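You operate a simulated robot arm through the tools that you are given. There is no shell and no other tool. Be economical: measure what you need, move in short steps, check, and stop when the job is done.

You run a simulated robot arm. Do the job below in one go: nothing can be reset, and whatever is moved stays where it is left.

TASK
Put the grey-cap tube marked "15" from the free top of the wash bench in the inside of the spent tray and the grey-cap tube labelled "0" on the low shelf of the side table. Open the washer door, put the crumpled sheet in the floor of the washer rack and shut the door again. Put the orange stopper one on top of the paper carton. Fetch the small taped dish from the top of the grey cart and set it on top of the white carton there. Do these in any order. Set down upright: grey-cap tube, orange stopper one.

The check looks at the end state, three seconds after you hand in, the way a careful person would. Anything else that was tipped, shoved, dropped, spilled or broken makes it a failure. A push-on lid holds only when it is set on centred and level and pressed home; a screw cap is set on level and turned clockwise until tight. Flat cloth is picked up by pressing the open fingertips on it (5 to 10 N) and closing them slowly along it; thin cloth reads only 2 to 8 mm in the jaws.

THE ROBOT
A 7-joint arm with a two-finger parallel gripper on a trunk, on a base that drives. Base frame: it is fixed to the floor where the robot stands at the start and does not move with it; the origin is under the middle of the robot, x ahead of it, y to its left, z up; the surface under the hand at the start is at about z = 85. Readings come in cm, degrees, newtons and seconds.
With the tool pointing down near the work surface it reaches from about 36 to 90 cm from the robot's upright axis, wherever it stands. Its first joint turns from -115.0 to 115.0 degrees. Places, roughly: crumpled sheet (9x2x5 cm) [-100, -250, 80]; floor of the washer rack [60, -10, 30]; grey-cap tube [50, -25, 100]; inside of the spent tray (13x15 cm) [-68, -394, 86]; low shelf of the side table [-80, -250, 30]; orange stopper one [-250, -250, 100]; paper carton [-75, -275, 25]; small taped dish [-275, -400, 75]; washer door [40, -10, 50]; white carton [-300, -400, 100]. Payload 3.91 kg.
Tool frame: the origin (TCP) lies between the finger pads and is the grasp point; the fingertips stand 3 cm ahead of it; z points along the fingers, y is the line along which they close. Largest opening 11 cm; finger width 2, thickness 1; the body of the gripper, 4.8 by 11.2 cm, starts 5.5 cm behind the TCP.
Orientation is that of the tool frame in the base frame, as a unit quaternion [w, x, y, z]. With the fingers straight down and closing along the base's y, the tool's x points along the base's -x, its y along +y and its z along -z.

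THE INTERFACE
- The arm moves only by the tool send_rows. Its argument "increments" is a list of rows, each a list of 2 entries, a list of its own where there are three numbers: the shift along the tool's x, y, z in units of 20 mm (1.0 is 20 mm), then the turn, a rotation vector about the tool's x, y, z in units of 8 degrees (1.0 is 8 degrees). In form: [[[x, y, z], [ax, ay, az]], ...]. A call has 1 to 10 rows; each row shifts and turns the commanded pose from where the row before left it, along the tool's axes as they then stand. "jaw" is the opening, from 0 (shut) to 1 (fully open), set as the call begins (left out, the last holds). A call with a number of a shift or a turn outside -1 to 1 is refused whole. Rows are played at 5 a second. More than 5 cm and 8.6 degrees between two rows, or a gripper value outside its range, and nothing of the call is played. A pose out of reach is approached as far as the arm can. The call stops where the force on the tool passes 40 N (or 10 N more than at its start, if that is more) or the arm is blocked; 0.2 s more then pass. The fingers move at their own pace (about 15.3 cm/s each) and stop on an object; they squeeze with about 21 N. The grip force told is the motor's: it shows also when the fingers shut on nothing. Time passes only in rows, and 0.2 s behind the last, so rows that do not move let the fingers close. The reply holds the time, the measured pose of the TCP, the force on the tool along the base axes, the opening and the grip force, in the units named above and with some noise, with the torque about the TCP (base axes, N m) and any sound that the robot's microphone picked up.
- Cameras (640 x 400 px; columns grow to the right, rows downward): "scene" is now at [19.24, 13.26, 112.64]; the picture's right is [-0.86, -0.51, 0.00], its down [-0.33, 0.55, -0.77] and it looks along [0.40, -0.66, -0.64] (base axes); focal length 214 px, centre (320, 200). "wrist" rides on the gripper at [7.2, 1.7, -10.3] in the tool frame; the picture's right is [-0.23, 0.97, 0.00], its down [-0.76, -0.18, -0.62] and it looks along [-0.61, -0.14, 0.78] (tool axes); focal length 222 px, centre (320, 200). There is no depth. A picture from a camera that has moved, and an enlarged one, comes with that camera's place and axes in the base frame and with its lens. The place of the scene camera against the robot may be out by one fixed shift of up to 1.2 cm in any direction.
- snapshot(camera): a new picture of that camera. It takes no simulated time.
- lift_body(by): slides the trunk up (or, below 0, down) by that many cm; the arm and the scene camera ride with it, the base frame stays. It gives what a move gives, with no picture.
- steer(legs): drives the robot by 1 to 6 legs, each [ahead, left, turn to the left] in cm, cm and degrees, along the robot's own axes; the way and the turn of a leg run together, so that a leg with both is an arc; at most 150 cm and 180 degrees a leg. The arm and the cameras ride along, it lands a little off, and it stops where it bumps. It gives what a move gives.
- aim_head(pan, tilt): turns the head with the scene camera to pan (to the left, within 80 degrees either way) and tilt (down, from -29 to 69), counted from straight ahead of the robot. It gives what a move gives.
- close_up(camera, box): a new picture of the part [left, top, right, bottom] of that camera's present view, enlarged. It takes no simulated time.
- finish_job(): hands the job in; it is judged then, once.

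Work in short steps. Places have to be worked out from the pictures, the camera data and where the tool is seen: move nearer, look again, correct. Check each grasp and each placing, and mend what went wrong. You have 186 turns and 156 pictures in all, those below and enlarged ones among them. Open the gripper and draw the arm clear of the work before you hand the job in, unless the task says otherwise; then end with one line.

The tools are called after "Request:" as a command line: name --argument value ..., lists and objects as JSON in quotes. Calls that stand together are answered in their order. send_rows: Moves the arm, as the interface text tells. Its arguments: {"type":"object","properties":{"increments":{"type":"array","items":{"type":"array"}},"jaw":{"type":"number"}},"required":["increments"]} The other tools are called the same way: lift_body (by) slides the trunk up or down; steer (legs) drives the base; aim_head (pan, tilt) turns the head that bears the scene camera; snapshot (camera) takes a picture; close_up (camera, box) takes an enlarged picture of a part of a camera's view; finish_job () hands the job in.

At the start:

```text
time_s: 0.0
position: [54.84, -9.33, 114.93]
tcp_rot: [-0.001, 0.0, 1.0, 0.001]
force: [0.4, 0.7, 1.0]
wrist_torque: [0.02, -0.05, 0.0]
finger_gap: 11.01
grip_force: 0.1
trunk travel left (down, up): [-47.5, 51.5]
robot x, y, heading: [-0.11, -0.08, -0.0]
head pan, tilt: [-59.2, 39.4]
```

scene: 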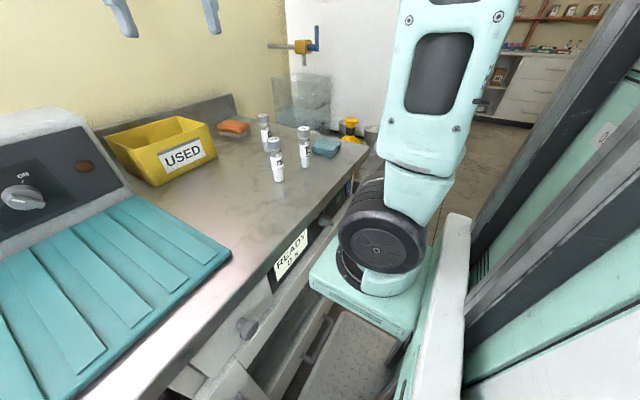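
wrist: 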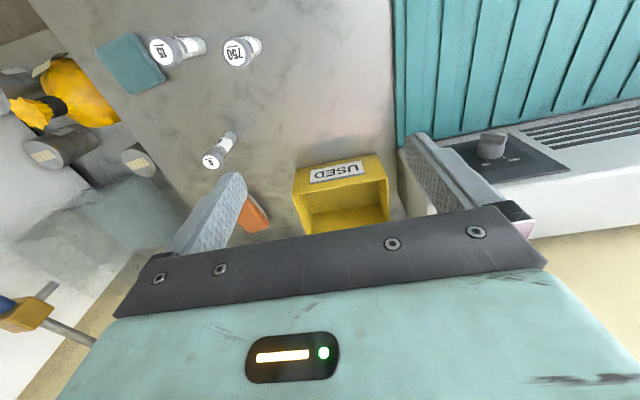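

I'll begin by looking closer at the tubes on the bench.

Request:
close_up --camera "scene" --box '[220, 90, 380, 190]'

Request:
close_up --camera "wrist" --box '[80, 20, 280, 180]'

```text
4.00 times, centred on (300, 140) of scene
camera zoom: at [19.24, 13.26, 112.64], right [-0.86, -0.51, 0.0], down [-0.33, 0.55, -0.77], along [0.4, -0.66, -0.64], focal length 858 px, centre (400, 440)
```

zoom: 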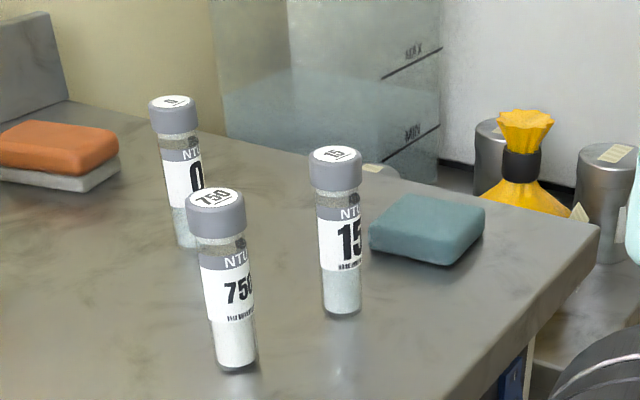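

```text
2.50 times, centred on (180, 100) of wrist
camera zoom: at [47.41, -7.55, 125.17], right [0.23, 0.97, 0.0], down [0.76, -0.18, 0.62], along [0.61, -0.14, -0.78], focal length 555 px, centre (670, 450)
```

zoom: 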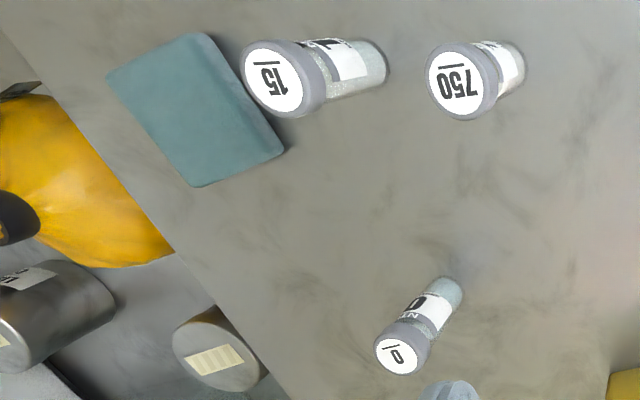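

Tube 15 is at about (46,-25.5), tube 0 at (60,-28), tube 750 at (48,-17.5), with cap tops at z≈94.7. Next I look at the washer front.

Request:
aim_head --pan -20 --tilt 60

Request:
snapshot --camera "scene"

Request:
aim_head --pan -78 --tilt 20

Request:
snapshot --camera "scene"

```text
time_s: 1.1
position: [54.79, -9.06, 114.96]
tcp_rot: [0.0, 0.0, 1.0, 0.0]
force: [-0.6, 0.1, -0.2]
wrist_torque: [-0.02, 0.03, 0.02]
finger_gap: 11.0
grip_force: 0.1
trunk travel left (down, up): [-47.5, 51.5]
robot x, y, heading: [0.13, -0.13, 0.5]
head pan, tilt: [-20.0, 60.0]
```

```text
151 pictures are left
camera scene: at [21.13, 18.31, 109.88], right [-0.34, -0.94, 0.0], down [-0.81, 0.3, -0.5], along [0.47, -0.17, -0.87], focal length 214 px, centre (320, 200)
```

scene: 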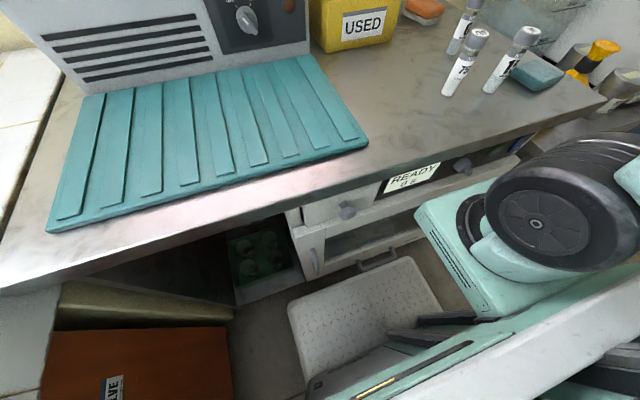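

```text
time_s: 2.3
position: [54.67, -9.34, 114.84]
tcp_rot: [0.0, 0.0, 1.0, -0.001]
force: [0.7, 0.2, 0.2]
wrist_torque: [-0.04, 0.01, -0.04]
finger_gap: 11.03
grip_force: 0.0
trunk travel left (down, up): [-47.5, 51.5]
robot x, y, heading: [-0.11, -0.06, 0.2]
head pan, tilt: [-78.0, 20.0]
```

```text
150 pictures are left
camera scene: at [16.81, 11.49, 115.69], right [-0.98, -0.21, 0.0], down [-0.07, 0.34, -0.94], along [0.2, -0.92, -0.34], focal length 214 px, centre (320, 200)
```

scene: 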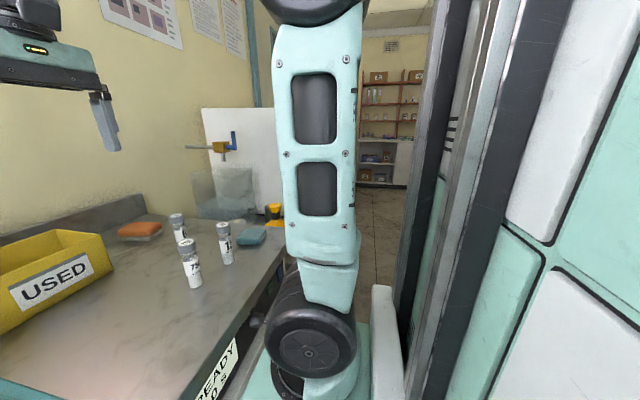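

The washer is under the counter. I zoom in on its door and handle.

Request:
aim_head --pan -30 --tilt 69

Request:
close_up --camera "scene" --box '[160, 90, 580, 352]'

```text
time_s: 3.5
position: [54.84, -9.42, 114.82]
tcp_rot: [0.0, 0.0, 1.0, -0.001]
force: [-0.1, 0.0, 0.4]
wrist_torque: [-0.01, -0.01, 0.03]
finger_gap: 10.99
grip_force: 0.1
trunk travel left (down, up): [-47.5, 51.5]
robot x, y, heading: [-0.02, 0.14, -0.0]
head pan, tilt: [-30.0, 68.8]
```

```text
1.52 times, centred on (370, 221) of scene
camera zoom: at [19.71, 17.79, 108.95], right [-0.5, -0.87, 0.0], down [-0.81, 0.47, -0.36], along [0.31, -0.18, -0.93], focal length 327 px, centre (244, 168)
```

zoom: 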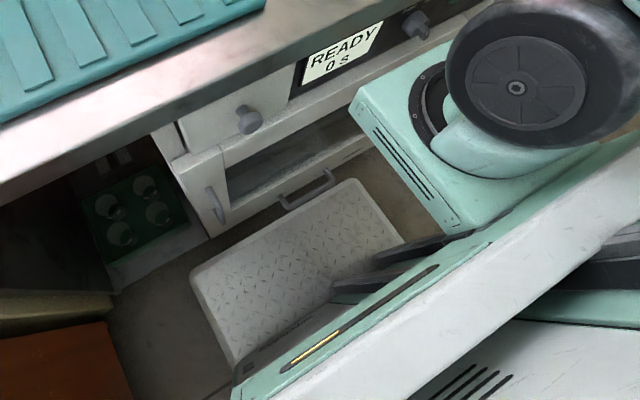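

I back up to see the washer front from farther away.

Request:
steer --legs '[[-45, 0, 0]]'

Request:
aim_head --pan -15 --tilt 48

Request:
snapshot --camera "scene"

```text
time_s: 6.2
position: [9.3, -9.33, 114.89]
tcp_rot: [0.0, 0.0, 1.0, 0.001]
force: [-0.5, 0.1, 0.6]
wrist_torque: [-0.01, 0.0, -0.02]
finger_gap: 10.99
grip_force: 0.0
trunk travel left (down, up): [-47.5, 51.5]
robot x, y, heading: [-45.7, 0.04, 0.2]
head pan, tilt: [-30.0, 68.8]
```

```text
time_s: 7.1
position: [9.42, -9.28, 114.85]
tcp_rot: [0.0, 0.0, 1.0, 0.0]
force: [0.2, 0.3, -0.5]
wrist_torque: [0.0, -0.01, -0.02]
finger_gap: 11.03
grip_force: 0.0
trunk travel left (down, up): [-47.5, 51.5]
robot x, y, heading: [-45.67, -0.16, -0.1]
head pan, tilt: [-15.0, 48.0]
```

```text
148 pictures are left
camera scene: at [-23.0, 18.55, 111.4], right [-0.26, -0.97, 0.0], down [-0.72, 0.19, -0.67], along [0.65, -0.17, -0.74], focal length 214 px, centre (320, 200)
```

scene: 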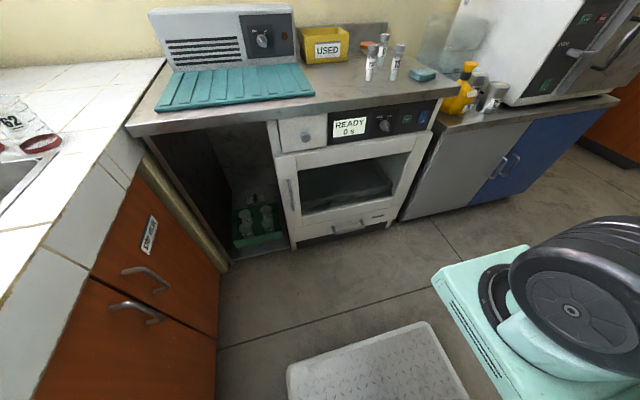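

Request:
close_up --camera "scene" --box '[230, 80, 470, 260]'

```text
2.22 times, centred on (350, 170) of scene
camera zoom: at [-23.0, 18.55, 111.4], right [-0.26, -0.97, 0.0], down [-0.72, 0.19, -0.67], along [0.65, -0.17, -0.74], focal length 477 px, centre (253, 267)
```

zoom: 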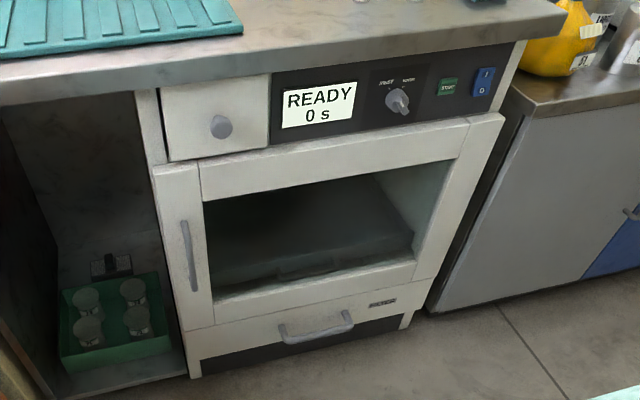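

The washer door spans roughly y 17 to -40 with a vertical handle at about (36, 15, 49), so the hinge is on the right. I turn the tool to point ahead (+x).

Request:
send_rows --increments '[[[0, 0, 0], [0, -1, 0]], [[0, 0, 0], [0, -1, 0]], [[0, 0, 0], [0, -1, 0]], [[0, 0, 0], [0, -1, 0]], [[0, 0, 0], [0, -1, 0]], [[0, 0, 0], [0, -1, 0]], [[0, 0, 0], [0, -1, 0]], [[0, 0, 0], [0, -1, 0]], [[0, 0, 0], [0, -1, 0]], [[0, 0, 0], [0, -1, 0]]]'

Request:
lift_body --by -40

Request:
aim_head --pan 0 --tilt 20

Request:
snapshot --camera "scene"

Request:
snapshot --camera "wrist"

```text
time_s: 9.3
position: [18.49, -12.9, 106.39]
tcp_rot: [0.616, -0.001, 0.787, 0.001]
force: [0.9, 0.4, 0.1]
wrist_torque: [0.03, 0.02, 0.01]
finger_gap: 10.98
grip_force: 0.0
out of reach, approached as far as the arm can: row 3, 4, 5, 6, 7, 8
trunk travel left (down, up): [-47.5, 51.5]
robot x, y, heading: [-45.47, 0.13, 0.2]
head pan, tilt: [-15.0, 48.0]
```

```text
time_s: 13.1
position: [18.57, -12.86, 66.39]
tcp_rot: [0.616, 0.0, 0.788, 0.0]
force: [0.6, 0.5, 0.5]
wrist_torque: [0.01, -0.01, 0.0]
finger_gap: 10.98
grip_force: 0.1
trunk travel left (down, up): [-7.5, 91.5]
robot x, y, heading: [-45.71, -0.14, -0.1]
head pan, tilt: [-15.0, 48.0]
```

```text
time_s: 14.0
position: [18.63, -12.84, 66.43]
tcp_rot: [0.616, -0.001, 0.788, 0.001]
force: [-0.2, -0.9, -0.2]
wrist_torque: [0.0, -0.01, -0.04]
finger_gap: 11.02
grip_force: 0.0
trunk travel left (down, up): [-7.5, 91.5]
robot x, y, heading: [-45.6, 0.03, 0.1]
head pan, tilt: [0.0, 20.0]
```

```text
146 pictures are left
camera scene: at [-21.3, 20.59, 75.69], right [0.0, -1.0, 0.0], down [-0.34, 0.0, -0.94], along [0.94, 0.0, -0.34], focal length 214 px, centre (320, 200)
```

scene: 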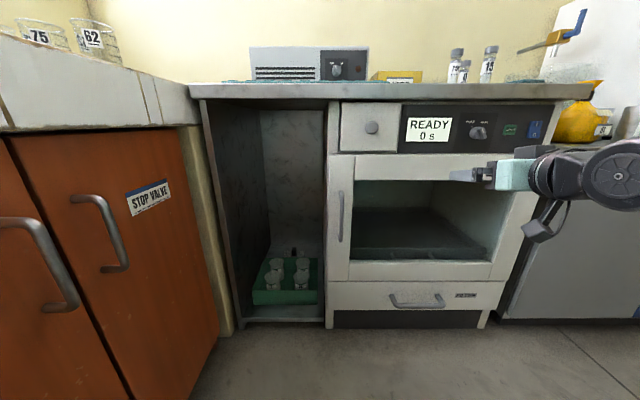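

```text
145 pictures are left
camera wrist: at [6.65, -11.11, 61.93], right [0.05, 0.97, 0.22], down [-0.42, -0.18, 0.89], along [0.91, -0.14, 0.4], focal length 222 px, centre (320, 200)
```

wrist: 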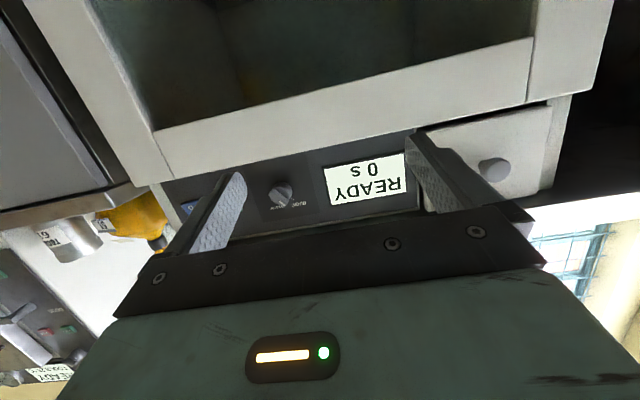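

The head-on view confirms the handle at about (36, 14.4, 49). I move left, lower the trunk, and finish levelling the tool.

Request:
steer --legs '[[0, 15, 0]]'

Request:
lift_body --by -7

Request:
send_rows --increments '[[[0.5, 1, 0], [0, -1, 0]], [[0.7, 1, 0], [0, -0.75, 0]], [[1, 1, 0], [0, 0, 0]], [[1, 1, 0], [0, 0, 0]], [[1, 1, 0], [0, 0, 0]], [[0.8, 1, 0], [0, 0, 0]]]' --jaw 0.5

Request:
snapshot --camera "scene"

Request:
snapshot --camera "wrist"

```text
time_s: 15.4
position: [18.57, 2.07, 66.53]
tcp_rot: [0.616, 0.001, 0.788, -0.001]
force: [-0.8, -0.4, 0.4]
wrist_torque: [0.03, -0.04, 0.03]
finger_gap: 11.01
grip_force: 0.0
trunk travel left (down, up): [-7.5, 91.5]
robot x, y, heading: [-45.54, 15.01, 0.0]
head pan, tilt: [0.0, 20.0]
```

```text
time_s: 16.5
position: [18.57, 1.91, 59.46]
tcp_rot: [0.616, 0.002, 0.788, -0.002]
force: [0.6, -0.2, -0.2]
wrist_torque: [0.01, 0.02, 0.0]
finger_gap: 11.01
grip_force: 0.0
trunk travel left (down, up): [-0.5, 98.5]
robot x, y, heading: [-45.34, 14.93, -0.3]
head pan, tilt: [0.0, 20.0]
```

```text
time_s: 17.9
position: [21.14, 14.59, 51.5]
tcp_rot: [0.707, 0.002, 0.707, -0.002]
force: [1.2, 0.0, -0.6]
wrist_torque: [0.02, 0.02, 0.01]
finger_gap: 5.5
grip_force: 0.1
out of reach, approached as far as the arm can: row 1, 2, 3, 4
trunk travel left (down, up): [-0.5, 98.5]
robot x, y, heading: [-45.27, 15.11, -0.1]
head pan, tilt: [0.0, 20.0]
```

```text
144 pictures are left
camera scene: at [-21.19, 35.56, 68.7], right [0.0, -1.0, 0.0], down [-0.34, 0.0, -0.94], along [0.94, 0.0, -0.34], focal length 214 px, centre (320, 200)
```

scene: 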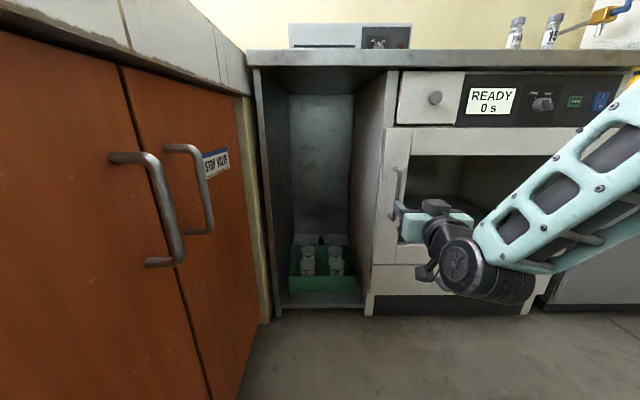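

```text
143 pictures are left
camera wrist: at [10.84, 16.31, 44.23], right [0.0, 0.97, 0.23], down [-0.62, -0.18, 0.76], along [0.78, -0.14, 0.61], focal length 222 px, centre (320, 200)
```

wrist: 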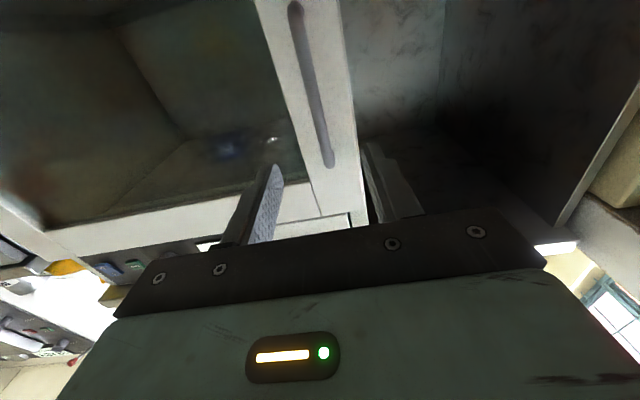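

The handle sits at y≈14.5, z 43–58, straight ahead. I advance 12 cm.

Request:
send_rows --increments '[[[0, 0, 1], [0, 0, 0]], [[0, 0, 1], [0, 0, 0]], [[0, 0, 1], [0, 0, 0]], [[0, 0, 1], [0, 0, 0]], [[0, 0, 1], [0, 0, 0]], [[0, 0, 0.7], [0, 0, 0]]]'

Request:
snapshot --camera "wrist"

Request:
close_up --camera "scene" --box '[340, 140, 500, 240]'

```text
time_s: 19.3
position: [32.79, 14.56, 51.65]
tcp_rot: [0.707, 0.001, 0.707, -0.002]
force: [-0.2, 0.6, -0.3]
wrist_torque: [0.02, 0.02, 0.01]
finger_gap: 5.52
grip_force: 0.1
trunk travel left (down, up): [-0.5, 98.5]
robot x, y, heading: [-45.57, 14.95, 0.0]
head pan, tilt: [0.0, 20.0]
```

```text
142 pictures are left
camera wrist: at [22.29, 16.32, 44.34], right [0.0, 0.97, 0.23], down [-0.62, -0.18, 0.76], along [0.78, -0.14, 0.61], focal length 222 px, centre (320, 200)
```

wrist: 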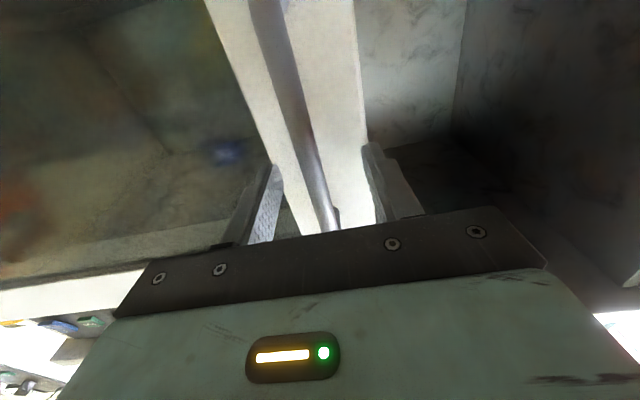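

```text
4.00 times, centred on (420, 190) of scene
camera zoom: at [-21.19, 35.57, 68.69], right [0.0, -1.0, 0.0], down [-0.34, 0.0, -0.94], along [0.94, 0.0, -0.34], focal length 858 px, centre (-80, 240)
```

zoom: 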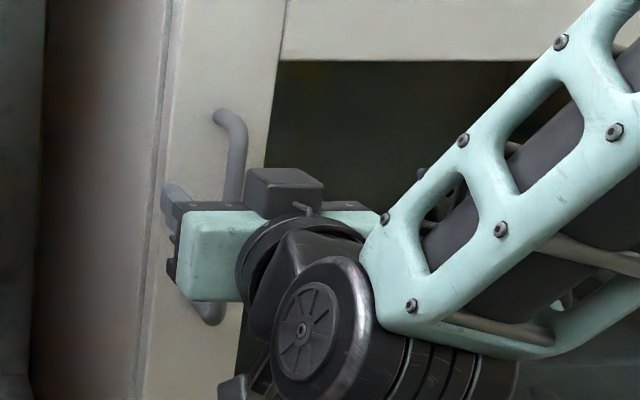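

The bar is between the fingers. I close on it.

Request:
send_rows --increments '[[[0, 0, 0.3], [0, 0, 0]], [[0, 0, 0], [0, 0, 0]], [[0, 0, 0], [0, 0, 0]], [[0, 0, 0], [0, 0, 0]]]' --jaw 0

```text
time_s: 19.9
position: [33.18, 14.38, 51.58]
tcp_rot: [0.707, 0.002, 0.707, -0.002]
force: [-8.5, -2.4, 5.0]
wrist_torque: [0.05, 0.53, 0.03]
finger_gap: 1.19
grip_force: 45.3
trunk travel left (down, up): [-0.5, 98.5]
robot x, y, heading: [-45.17, 14.94, -0.2]
head pan, tilt: [0.0, 20.0]
stopped in row 3: the force on the tool passed its limit at 42 N (the readings are from after the stop); the commanded pose is now the measured one
```

The handle is gripped. I pull along the door's arc, turning with it.

Request:
send_rows --increments '[[[0, -0.07, -0.8], [-0.2, 0, 0]], [[0, -0.07, -0.8], [-0.2, 0, 0]], [[0, -0.07, -0.8], [-0.2, 0, 0]], [[0, -0.07, -0.8], [-0.2, 0, 0]]]'

```text
time_s: 20.9
position: [26.89, 13.66, 51.6]
tcp_rot: [0.706, -0.038, 0.706, 0.038]
force: [1.6, -0.5, 16.6]
wrist_torque: [-0.11, 0.55, 0.0]
finger_gap: 1.18
grip_force: 44.9
trunk travel left (down, up): [-0.5, 98.5]
robot x, y, heading: [-45.48, 15.4, -0.2]
head pan, tilt: [0.0, 20.0]
```

The door follows easily. I pull on.

Request:
send_rows --increments '[[[0, -0.09, -1], [-0.26, 0, 0]], [[0, -0.09, -1], [-0.26, 0, 0]], [[0, -0.09, -1], [-0.26, 0, 0]], [[0, -0.09, -1], [-0.26, 0, 0]], [[0, -0.09, -1], [-0.26, 0, 0]], [[0, -0.09, -1], [-0.26, 0, 0]], [[0, -0.09, -1], [-0.26, 0, 0]]]'

Request:
snapshot --camera "scene"

```text
time_s: 21.9
position: [22.29, 12.72, 51.44]
tcp_rot: [0.69, -0.091, 0.713, 0.089]
force: [-0.2, 0.9, -13.5]
wrist_torque: [0.32, -1.36, -0.02]
finger_gap: 1.14
grip_force: 45.2
out of reach, approached as far as the arm can: row 3, 4, 5
trunk travel left (down, up): [-0.5, 98.5]
robot x, y, heading: [-45.55, 14.92, -0.1]
head pan, tilt: [0.0, 20.0]
stopped in row 5: the force on the tool passed its limit at 55 N (the readings are from after the stop); the commanded pose is now the measured one
```

```text
140 pictures are left
camera scene: at [-21.24, 35.57, 68.68], right [0.0, -1.0, 0.0], down [-0.34, 0.0, -0.94], along [0.94, 0.0, -0.34], focal length 214 px, centre (320, 200)
```

scene: 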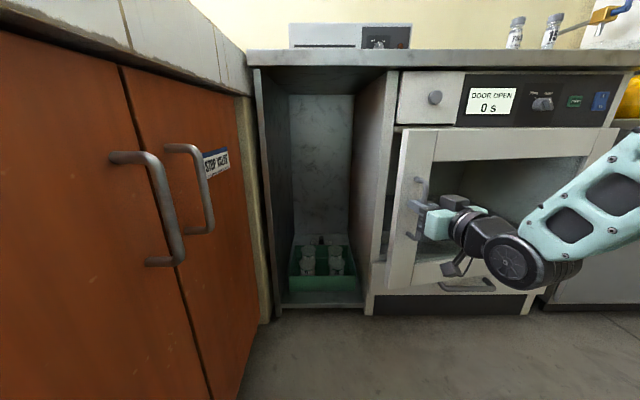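

The door is open about 11° and the arm is at its near limit. I keep the grip and drive the base back along the arc.

Request:
steer --legs '[[-7.6, -2.8, 0], [-6.6, -3.7, 0]]'

Request:
snapshot --camera "scene"

```text
time_s: 23.5
position: [11.91, 8.91, 51.51]
tcp_rot: [0.689, -0.097, 0.713, 0.093]
force: [0.0, 0.2, 2.0]
wrist_torque: [-0.13, 0.39, 0.02]
finger_gap: 1.16
grip_force: 45.4
trunk travel left (down, up): [-0.5, 98.5]
robot x, y, heading: [-55.6, 10.97, -0.4]
head pan, tilt: [0.0, 20.0]
stopped in leg 2: the force on the tool passed its limit at 45 N (the readings are from after the stop); the commanded pose is now the measured one
```

```text
139 pictures are left
camera scene: at [-31.34, 31.36, 68.71], right [0.0, -1.0, 0.0], down [-0.34, 0.0, -0.94], along [0.94, 0.0, -0.34], focal length 214 px, centre (320, 200)
```

scene: 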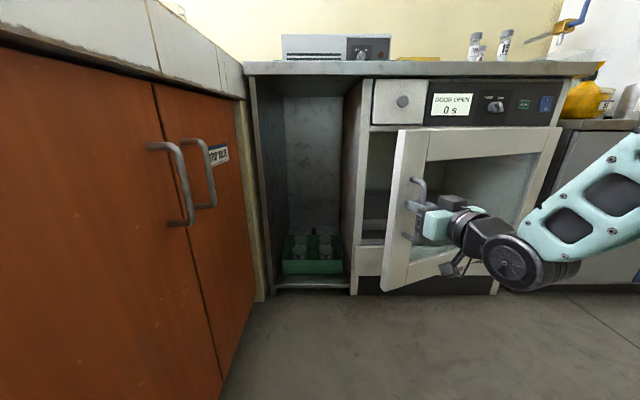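

It works. The fitted hinge is about (36,-40.5), so I drive the robot as a rigid body around the hinge.

Request:
steer --legs '[[-7.2, -12.8, 8], [-7.2, -12.8, 8]]'

```text
time_s: 25.8
position: [-0.76, 0.51, 51.61]
tcp_rot: [0.669, -0.195, 0.692, 0.188]
force: [1.8, -2.6, 3.7]
wrist_torque: [-0.03, -0.03, 0.03]
finger_gap: 1.18
grip_force: 44.7
trunk travel left (down, up): [-0.5, 98.5]
robot x, y, heading: [-66.37, -16.41, 15.9]
head pan, tilt: [0.0, 20.0]
```

That went smoothly. I continue with the same twist.

Request:
steer --legs '[[-7.2, -12.8, 8], [-7.2, -12.8, 8], [-7.2, -12.8, 8], [-7.2, -12.8, 8]]'

Request:
snapshot --camera "scene"

```text
time_s: 27.3
position: [-6.36, -4.89, 51.66]
tcp_rot: [0.655, -0.245, 0.674, 0.237]
force: [-1.2, 0.3, 1.2]
wrist_torque: [-0.27, 0.44, 0.0]
finger_gap: 1.17
grip_force: 45.2
trunk travel left (down, up): [-0.5, 98.5]
robot x, y, heading: [-68.74, -30.53, 23.6]
head pan, tilt: [0.0, 20.0]
stopped in leg 1: the force on the tool passed its limit at 42 N (the readings are from after the stop); the commanded pose is now the measured one
```

```text
138 pictures are left
camera scene: at [-54.65, -2.37, 68.7], right [0.4, -0.92, 0.0], down [-0.31, -0.14, -0.94], along [0.86, 0.37, -0.34], focal length 214 px, centre (320, 200)
```

scene: 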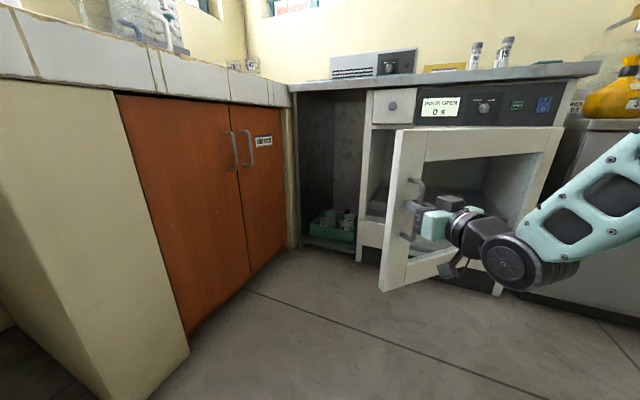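

Door is at about 45°. I continue with the arc.

Request:
steer --legs '[[-7.1, -12.8, 8], [-7.1, -12.8, 8], [-7.1, -12.8, 8]]'

```text
time_s: 30.5
position: [-17.8, -24.32, 51.57]
tcp_rot: [0.588, -0.387, 0.606, 0.372]
force: [-37.0, 12.4, 2.0]
wrist_torque: [0.06, 0.2, -0.04]
finger_gap: 1.18
grip_force: 45.2
trunk travel left (down, up): [-0.5, 98.5]
robot x, y, heading: [-63.59, -73.98, 47.9]
head pan, tilt: [0.0, 20.0]
```

Door is at about 68°. I re-seat the grip to relieve stress and continue.

Request:
send_rows --increments '[[[0, 0, 0], [0, 0, 0]], [[0, 0, 0], [0, 0, 0]]]' --jaw 0.3

Request:
send_rows --increments '[[[0, 0, 0], [0, 0, 0]], [[0, 0, 0], [0, 0, 0]], [[0, 0, 0], [0, 0, 0]]]' --jaw 0

Request:
steer --legs '[[-7.1, -12.8, 8], [-7.1, -12.8, 8], [-7.1, -12.8, 8]]'

Request:
snapshot --camera "scene"

```text
time_s: 31.1
position: [-17.77, -24.3, 51.58]
tcp_rot: [0.587, -0.386, 0.606, 0.371]
force: [0.5, 0.4, -0.2]
wrist_torque: [-0.05, 0.01, 0.0]
finger_gap: 3.31
grip_force: 0.1
trunk travel left (down, up): [-0.5, 98.5]
robot x, y, heading: [-63.99, -74.16, 47.8]
head pan, tilt: [0.0, 20.0]
```

```text
time_s: 31.9
position: [-17.77, -24.33, 51.55]
tcp_rot: [0.587, -0.386, 0.606, 0.372]
force: [-3.5, -0.2, -0.4]
wrist_torque: [0.11, 0.17, 0.02]
finger_gap: 1.18
grip_force: 45.2
trunk travel left (down, up): [-0.5, 98.5]
robot x, y, heading: [-63.5, -73.54, 47.6]
head pan, tilt: [0.0, 20.0]
```

```text
time_s: 33.8
position: [-20.16, -33.16, 51.62]
tcp_rot: [0.552, -0.439, 0.569, 0.423]
force: [-0.5, -0.2, 2.9]
wrist_torque: [-0.37, 0.27, -0.02]
finger_gap: 1.2
grip_force: 44.9
trunk travel left (down, up): [-0.5, 98.5]
robot x, y, heading: [-56.94, -89.78, 57.4]
head pan, tilt: [0.0, 20.0]
stopped in leg 2: the force on the tool passed its limit at 42 N (the readings are from after the stop); the commanded pose is now the measured one
```

```text
137 pictures are left
camera scene: at [-60.54, -58.73, 68.7], right [0.84, -0.54, 0.0], down [-0.18, -0.29, -0.94], along [0.5, 0.79, -0.34], focal length 214 px, centre (320, 200)
```

scene: 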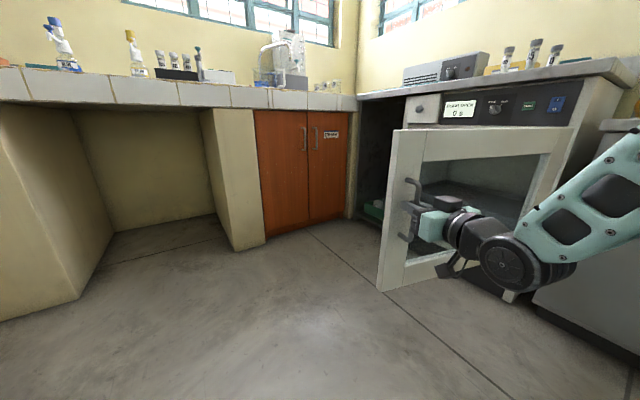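

Door is at about 77°. Two or three more small legs.

Request:
steer --legs '[[-7.3, -12.6, 8], [-7.3, -12.6, 8]]'

Request:
steer --legs '[[-7.3, -12.6, 8]]'

Request:
snapshot --camera "scene"

```text
time_s: 36.5
position: [-20.73, -49.13, 51.52]
tcp_rot: [-0.485, 0.517, -0.499, -0.498]
force: [-1.9, 0.2, 1.6]
wrist_torque: [-0.46, 0.17, 0.02]
finger_gap: 1.17
grip_force: 44.7
trunk travel left (down, up): [-0.5, 98.5]
robot x, y, heading: [-39.54, -113.41, 73.3]
head pan, tilt: [0.0, 20.0]
stopped in leg 2: the force on the tool passed its limit at 41 N (the readings are from after the stop); the commanded pose is now the measured one
```

```text
time_s: 37.9
position: [-19.35, -56.94, 51.63]
tcp_rot: [-0.447, 0.552, -0.46, -0.532]
force: [-2.1, -0.7, 1.5]
wrist_torque: [0.05, 0.27, 0.01]
finger_gap: 1.2
grip_force: 44.9
trunk travel left (down, up): [-0.5, 98.5]
robot x, y, heading: [-28.65, -123.45, 82.1]
head pan, tilt: [0.0, 20.0]
```

```text
136 pictures are left
camera scene: at [-45.2, -97.06, 68.7], right [0.99, -0.14, 0.0], down [-0.05, -0.34, -0.94], along [0.13, 0.93, -0.34], focal length 214 px, centre (320, 200)
```

scene: 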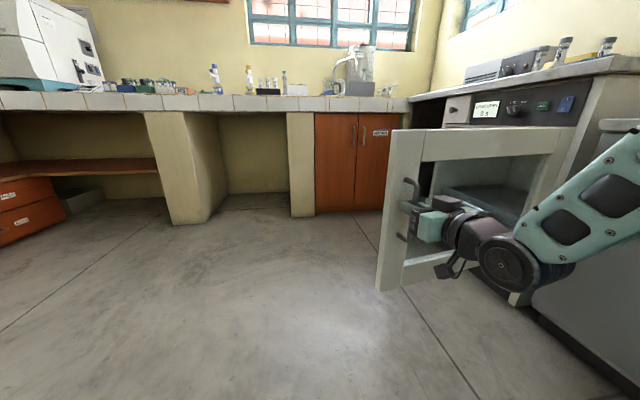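

The door is open to about 100°. I release the handle and back straight off it.

Request:
send_rows --increments '[[[0, 0, 0], [0, 0, 0]], [[0, 0, 0], [0, 0, 0]], [[0, 0, 0], [0, 0, 0]]]' --jaw 1

Request:
steer --legs '[[-17, -6, 0]]'

Request:
lift_body --by 60

Request:
aim_head --pan 60 --tilt 25

Request:
snapshot --camera "scene"

```text
time_s: 38.7
position: [-19.41, -56.93, 51.56]
tcp_rot: [-0.448, 0.551, -0.461, -0.532]
force: [0.1, -0.3, -0.6]
wrist_torque: [0.0, 0.0, -0.01]
finger_gap: 11.0
grip_force: 0.0
trunk travel left (down, up): [-0.5, 98.5]
robot x, y, heading: [-28.84, -123.12, 81.8]
head pan, tilt: [0.0, 20.0]
```

```text
time_s: 40.2
position: [-15.9, -74.85, 51.58]
tcp_rot: [-0.448, 0.552, -0.46, -0.532]
force: [0.8, 0.5, -0.3]
wrist_torque: [0.03, 0.01, 0.02]
finger_gap: 11.0
grip_force: 0.0
trunk travel left (down, up): [-0.5, 98.5]
robot x, y, heading: [-25.5, -140.98, 81.9]
head pan, tilt: [0.0, 20.0]
```

```text
refused: 60 is not a number from -40 to 40
```

```text
time_s: 41.5
position: [-15.96, -74.79, 51.53]
tcp_rot: [-0.448, 0.552, -0.46, -0.532]
force: [0.8, -0.6, 0.3]
wrist_torque: [-0.02, -0.01, 0.02]
finger_gap: 11.0
grip_force: 0.1
trunk travel left (down, up): [-0.5, 98.5]
robot x, y, heading: [-25.32, -141.14, 81.8]
head pan, tilt: [60.0, 25.0]
```

```text
135 pictures are left
camera scene: at [-50.22, -118.49, 67.89], right [0.62, 0.79, 0.0], down [0.33, -0.26, -0.91], along [-0.71, 0.56, -0.42], focal length 214 px, centre (320, 200)
```

scene: 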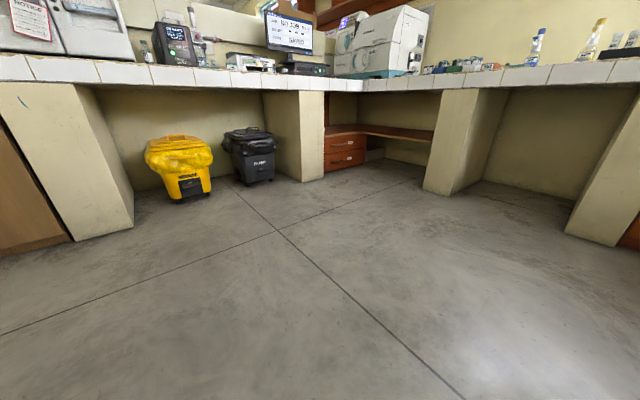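

The floor is clear. I lift the trunk, then drive round to face the washer front at a distance.

Request:
lift_body --by 40

Request:
lift_body --by 15

Request:
steer --legs '[[13.8, 52.4, 0], [0, 0, -82], [0, 120, 0]]'

Request:
aim_head --pan -10 --tilt 40

Request:
snapshot --camera "scene"

```text
time_s: 45.3
position: [-15.76, -74.74, 91.43]
tcp_rot: [-0.447, 0.552, -0.46, -0.533]
force: [0.7, -0.3, -0.9]
wrist_torque: [0.04, 0.01, 0.02]
finger_gap: 11.04
grip_force: 0.0
trunk travel left (down, up): [-40.5, 58.5]
robot x, y, heading: [-25.34, -141.41, 82.3]
head pan, tilt: [60.0, 25.0]
```

```text
time_s: 47.1
position: [-15.72, -74.81, 106.61]
tcp_rot: [-0.448, 0.552, -0.461, -0.532]
force: [0.1, 0.5, -0.1]
wrist_torque: [0.0, 0.02, 0.0]
finger_gap: 11.0
grip_force: 0.0
trunk travel left (down, up): [-55.5, 43.5]
robot x, y, heading: [-25.28, -141.16, 81.9]
head pan, tilt: [60.0, 25.0]
```

```text
time_s: 59.3
position: [-10.55, -3.04, 106.56]
tcp_rot: [0.686, -0.119, 0.709, 0.113]
force: [0.2, 0.6, 0.1]
wrist_torque: [-0.03, -0.02, 0.03]
finger_gap: 11.02
grip_force: 0.0
trunk travel left (down, up): [-55.5, 43.5]
robot x, y, heading: [-77.5, -3.44, 0.4]
head pan, tilt: [60.0, 25.0]
```

```text
time_s: 60.7
position: [-10.49, -2.97, 106.55]
tcp_rot: [0.686, -0.12, 0.708, 0.113]
force: [-0.2, 0.1, -0.9]
wrist_torque: [0.01, -0.03, 0.02]
finger_gap: 10.98
grip_force: 0.1
trunk travel left (down, up): [-55.5, 43.5]
robot x, y, heading: [-77.59, -3.77, 0.7]
head pan, tilt: [-10.0, 40.0]
```

```text
134 pictures are left
camera scene: at [-54.57, 15.66, 120.55], right [-0.16, -0.99, 0.0], down [-0.63, 0.1, -0.77], along [0.76, -0.12, -0.64], focal length 214 px, centre (320, 200)
```

scene: 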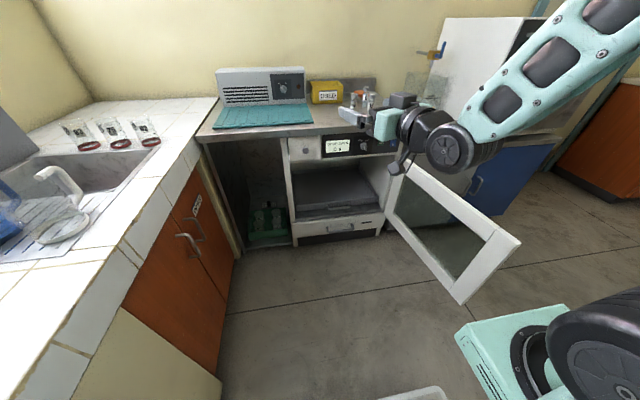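

The door stands open past 90°. I turn the tool back to pointing straight down.

Request:
send_rows --increments '[[[0, 0, 0], [1, 0, 0]], [[0, 0, 0], [1, 0, 0]], [[0, 0, 0], [0.33, 0, 0]], [[0, 0, 0], [0, 1, 0]], [[0, 0, 0], [0, 1, 0]], [[0, 0, 0], [0, 1, 0]], [[0, 0, 0], [0, 1, 0]], [[0, 0, 0], [0, 1, 0]], [[0, 0, 0], [0, 1, 0]]]'

Request:
send_rows --increments '[[[0, 0, 0], [0, 1, 0]], [[0, 0, 0], [0, 1, 0]], [[0, 0, 0], [0, 1, 0]], [[0, 0, 0], [0, 1, 0]], [[0, 0, 0], [0, 1, 0]], [[0, 0, 0], [0, 0.25, 0]]]'

Request:
close_up --camera "scene" --box '[270, 140, 430, 250]'

```text
time_s: 62.7
position: [-10.2, -2.95, 106.71]
tcp_rot: [0.345, -0.006, 0.938, -0.006]
force: [0.0, 0.1, 0.2]
wrist_torque: [0.04, 0.02, 0.03]
finger_gap: 10.99
grip_force: 0.1
out of reach, approached as far as the arm can: row 1
trunk travel left (down, up): [-55.5, 43.5]
robot x, y, heading: [-77.53, -3.28, 0.3]
head pan, tilt: [-10.0, 40.0]
```

```text
time_s: 64.1
position: [-10.31, -2.84, 106.68]
tcp_rot: [-0.015, -0.002, 1.0, -0.007]
force: [0.0, -0.1, 0.1]
wrist_torque: [0.03, 0.02, 0.01]
finger_gap: 10.99
grip_force: 0.1
trunk travel left (down, up): [-55.5, 43.5]
robot x, y, heading: [-77.36, -3.67, 0.5]
head pan, tilt: [-10.0, 40.0]
```

```text
3.64 times, centred on (350, 195) of scene
camera zoom: at [-54.58, 15.65, 120.56], right [-0.16, -0.99, 0.0], down [-0.63, 0.11, -0.77], along [0.76, -0.13, -0.64], focal length 780 px, centre (211, 218)
```

zoom: 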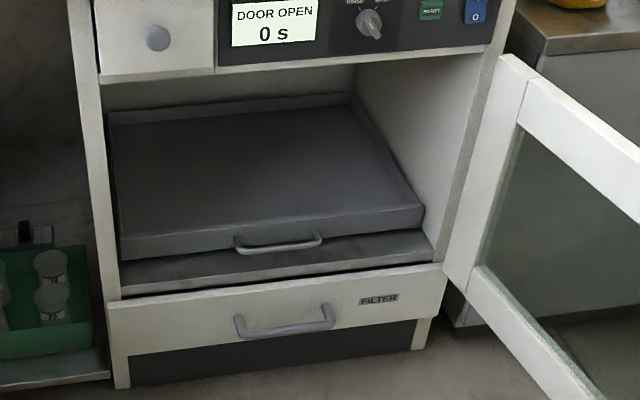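

The rack is a grey tray inside the washer with its front rim at about x 42, z 34. I raise and pull in the hand, then drive in front of the bench.

Request:
send_rows --increments '[[[1, -1, -0.8], [0, 0, 0]], [[1, -1, -0.8], [0, 0, 0]], [[1, -1, -0.8], [0, 0, 0]], [[1, -1, -0.8], [0, 0, 0]], [[1, -1, -0.8], [0, 0, 0]], [[1, -1, -0.8], [0, 0, 0]]]' --jaw 0.5

Request:
steer --legs '[[75, 3, 0]]'

Request:
aim_head --pan -45 --tilt 45

Request:
snapshot --camera "scene"

Request:
snapshot --camera "wrist"

```text
time_s: 65.5
position: [-21.96, -14.82, 116.73]
tcp_rot: [-0.015, -0.002, 1.0, -0.008]
force: [0.3, 0.7, -0.5]
wrist_torque: [-0.05, 0.0, 0.04]
finger_gap: 5.51
grip_force: 0.1
trunk travel left (down, up): [-55.5, 43.5]
robot x, y, heading: [-78.05, -3.9, 0.7]
head pan, tilt: [-10.0, 40.0]
```

```text
time_s: 69.5
position: [52.9, -12.38, 116.83]
tcp_rot: [-0.015, 0.005, 1.0, -0.007]
force: [0.4, -0.2, 0.4]
wrist_torque: [0.03, -0.01, 0.0]
finger_gap: 5.5
grip_force: 0.0
trunk travel left (down, up): [-55.5, 43.5]
robot x, y, heading: [-2.82, -0.25, -0.2]
head pan, tilt: [-10.0, 40.0]
```

```text
time_s: 70.5
position: [52.92, -12.31, 116.77]
tcp_rot: [-0.015, 0.005, 1.0, -0.007]
force: [-1.3, -0.1, -0.4]
wrist_torque: [-0.02, -0.01, -0.02]
finger_gap: 5.49
grip_force: 0.1
trunk travel left (down, up): [-55.5, 43.5]
robot x, y, heading: [-2.71, -0.4, -0.3]
head pan, tilt: [-45.0, 45.0]
```

```text
132 pictures are left
camera scene: at [17.91, 14.39, 119.83], right [-0.71, -0.71, 0.0], down [-0.5, 0.5, -0.71], along [0.5, -0.5, -0.71], focal length 214 px, centre (320, 200)
```

scene: 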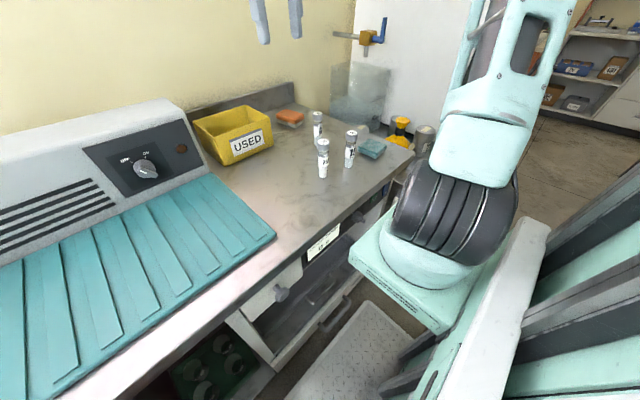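

```text
131 pictures are left
camera wrist: at [45.81, -10.39, 127.32], right [0.24, 0.97, -0.02], down [0.78, -0.18, 0.6], along [0.58, -0.16, -0.8], focal length 222 px, centre (320, 200)
```

wrist: 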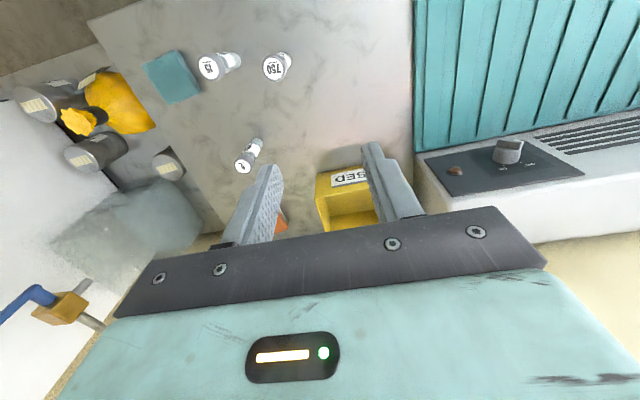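

Tube 0 is confirmed at about (59.3,-27.6). To grip with a tilted tool without the wrist camera hanging below, I roll the hand 180° about its axis (checking the joint range).

Request:
send_rows --increments '[[[0, 0, 0], [0, -0.2, 0]], [[0, 0, 0], [0, 0, 1]], [[0, 0, 0], [0, 0, 1]], [[0, 0, 0], [0, 0, 1]], [[0, 0, 0], [0, 0, 1]], [[0, 0, 0], [0, 0, 1]], [[0, 0, 0], [0, 0, 1]], [[0, 0, 0], [0, 0, 1]], [[0, 0, 0], [0, 0, 1]], [[0, 0, 0], [0, 0, 1]]]'

Request:
send_rows --increments '[[[0, 0, 0], [0, 0, 1]], [[0, 0, 0], [0, 0, 1]], [[0, 0, 0], [0, 0, 1]], [[0, 0, 0], [0, 0, 1]], [[0, 0, 0], [0, 0, 1]], [[0, 0, 0], [0, 0, 1]], [[0, 0, 0], [0, 0, 1]], [[0, 0, 0], [0, 0, 1]], [[0, 0, 0], [0, 0, 1]], [[0, 0, 0], [0, 0, 1]]]'

```text
time_s: 72.7
position: [52.81, -12.32, 116.72]
tcp_rot: [0.003, 0.593, 0.805, -0.006]
force: [0.1, -0.3, 0.1]
wrist_torque: [0.0, -0.05, 0.01]
finger_gap: 5.51
grip_force: 0.1
trunk travel left (down, up): [-55.5, 43.5]
robot x, y, heading: [-2.62, -0.52, -0.3]
head pan, tilt: [-45.0, 45.0]
```

```text
time_s: 74.9
position: [52.8, -12.27, 116.8]
tcp_rot: [0.007, 0.972, 0.236, -0.004]
force: [0.1, 0.3, 0.4]
wrist_torque: [0.0, 0.0, 0.0]
finger_gap: 5.49
grip_force: 0.1
trunk travel left (down, up): [-55.5, 43.5]
robot x, y, heading: [-3.48, -0.32, -0.3]
head pan, tilt: [-45.0, 45.0]
```

The roll works. I finish it and tilt the tool 45° forward.

Request:
send_rows --increments '[[[0, 0, 0], [0, 0, 1]], [[0, 0, 0], [0, 0, 1]], [[0, 0, 0], [0, 0, 1]], [[0, 0, 0], [0, 0, 0.4]], [[0, 0, 0], [0, 1, 0]], [[0, 0, 0], [0, 1, 0]], [[0, 0, 0], [0, 1, 0]], [[0, 0, 0], [0, 1, 0]], [[0, 0, 0], [0, 1, 0]], [[0, 0, 0], [0, 0.62, 0]]]'

Request:
snapshot --camera "wrist"

```text
time_s: 77.1
position: [52.91, -12.25, 116.82]
tcp_rot: [0.005, 0.924, 0.006, 0.383]
force: [0.4, 0.8, -0.2]
wrist_torque: [0.01, 0.02, 0.04]
finger_gap: 5.49
grip_force: 0.0
trunk travel left (down, up): [-55.5, 43.5]
robot x, y, heading: [-2.8, -0.36, -0.1]
head pan, tilt: [-45.0, 45.0]
```

```text
130 pictures are left
camera wrist: at [50.61, -13.83, 129.29], right [-0.16, -0.98, -0.15], down [-0.98, 0.17, -0.1], along [0.12, 0.13, -0.98], focal length 222 px, centre (320, 200)
```

wrist: 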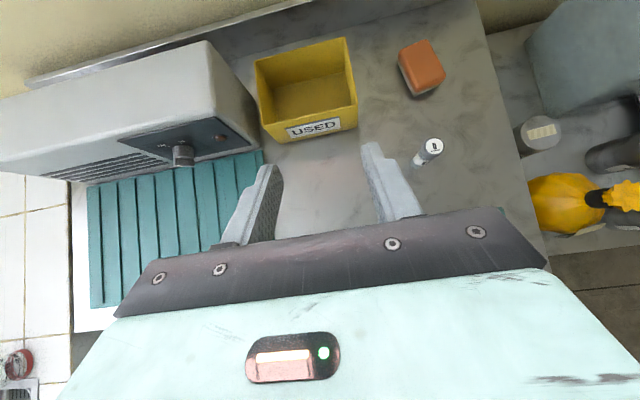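

The "0" cap is at (60,-27.8). I move to just above it.

Request:
send_rows --increments '[[[-0.39, 0.864, 0.931], [0, 0, 0]], [[-0.39, 0.864, 0.931], [0, 0, 0]], [[-0.39, 0.864, 0.931], [0, 0, 0]], [[-0.39, 0.864, 0.931], [0, 0, 0]], [[-0.39, 0.864, 0.931], [0, 0, 0]], [[-0.39, 0.864, 0.931], [0, 0, 0]], [[-0.39, 0.864, 0.931], [0, 0, 0]], [[-0.39, 0.864, 0.931], [0, 0, 0]], [[-0.39, 0.864, 0.931], [0, 0, 0]]]'

Request:
snapshot --camera "wrist"

Request:
close_up --camera "scene" --box '[260, 70, 420, 170]'

```text
time_s: 79.1
position: [60.01, -28.1, 100.1]
tcp_rot: [0.007, 0.924, 0.004, 0.382]
force: [0.4, 0.5, 0.2]
wrist_torque: [0.0, -0.02, 0.02]
finger_gap: 5.52
grip_force: 0.1
trunk travel left (down, up): [-55.5, 43.5]
robot x, y, heading: [-2.49, -0.25, -0.2]
head pan, tilt: [-45.0, 45.0]
```

```text
129 pictures are left
camera wrist: at [57.66, -29.62, 112.61], right [-0.16, -0.98, -0.15], down [-0.98, 0.17, -0.1], along [0.12, 0.13, -0.98], focal length 222 px, centre (320, 200)
```

wrist: 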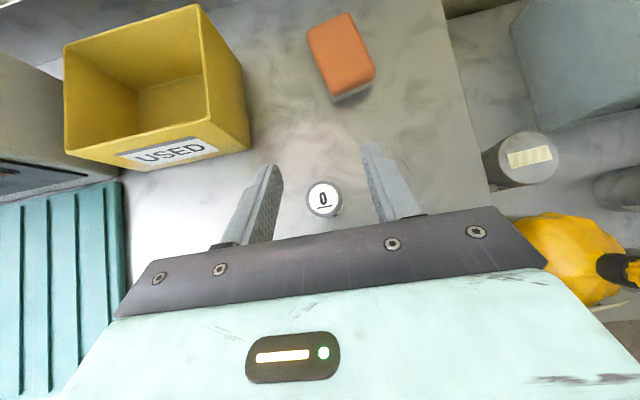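

```text
4.00 times, centred on (340, 120) of scene
camera zoom: at [17.9, 14.4, 119.83], right [-0.71, -0.71, 0.0], down [-0.5, 0.5, -0.71], along [0.5, -0.5, -0.71], focal length 858 px, centre (240, 520)
```

zoom: 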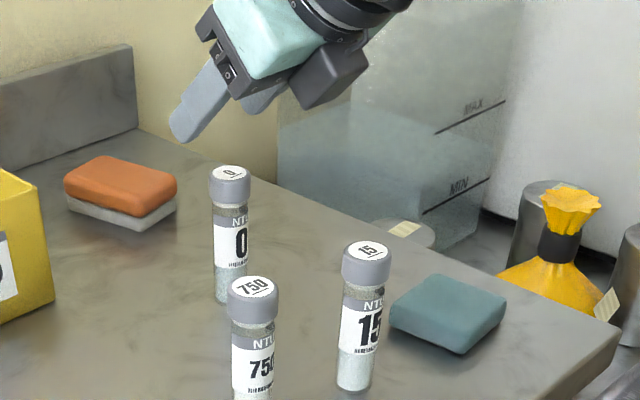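

The cap is at (60.0,-27.5). I descend vertically 9.8 cm with a small y correction.

Request:
send_rows --increments '[[[-0.87, -0.06, 0.87], [0, 0, 0]], [[-0.87, -0.06, 0.87], [0, 0, 0]], [[-0.87, -0.06, 0.87], [0, 0, 0]], [[-0.87, -0.06, 0.87], [0, 0, 0]]]'

Request:
send_rows --increments '[[[0, 0, 0], [0, 0, 0]], [[0, 0, 0], [0, 0, 0]], [[0, 0, 0], [0, 0, 0]]]' --jaw 0

Request:
snapshot --camera "wrist"

Request:
close_up --camera "scene" --box '[260, 70, 420, 170]'

```text
time_s: 80.1
position: [59.75, -27.73, 90.4]
tcp_rot: [0.007, 0.924, 0.005, 0.382]
force: [-0.1, 0.0, -0.1]
wrist_torque: [0.0, -0.02, -0.03]
finger_gap: 5.5
grip_force: 0.0
trunk travel left (down, up): [-55.5, 43.5]
robot x, y, heading: [-2.73, -0.52, -0.2]
head pan, tilt: [-45.0, 45.0]
```

```text
time_s: 80.9
position: [59.81, -27.72, 90.32]
tcp_rot: [0.005, 0.924, 0.006, 0.381]
force: [-0.5, 0.4, -0.1]
wrist_torque: [0.04, -0.01, 0.01]
finger_gap: 2.47
grip_force: 21.2
trunk travel left (down, up): [-55.5, 43.5]
robot x, y, heading: [-2.85, -0.31, -0.2]
head pan, tilt: [-45.0, 45.0]
```

```text
127 pictures are left
camera wrist: at [57.55, -29.25, 102.82], right [-0.16, -0.98, -0.15], down [-0.98, 0.17, -0.1], along [0.12, 0.13, -0.98], focal length 222 px, centre (320, 200)
```

wrist: 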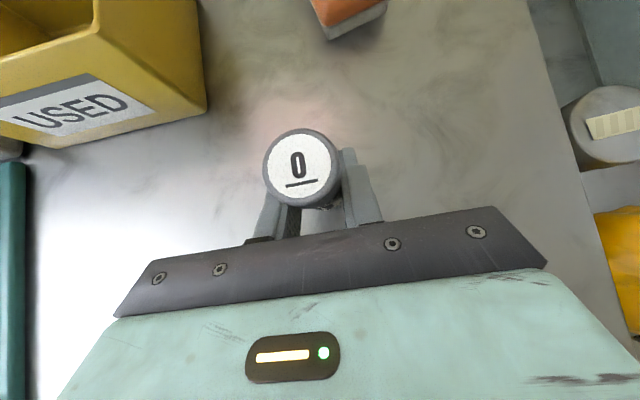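

```text
4.00 times, centred on (340, 120) of scene
camera zoom: at [17.9, 14.39, 119.83], right [-0.71, -0.71, 0.0], down [-0.5, 0.5, -0.71], along [0.5, -0.5, -0.71], focal length 858 px, centre (240, 520)
```

zoom: 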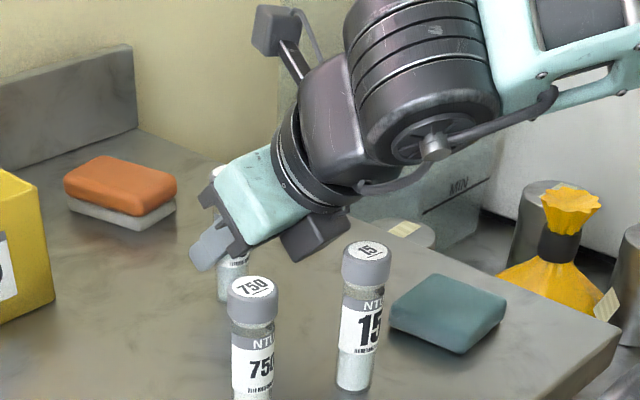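

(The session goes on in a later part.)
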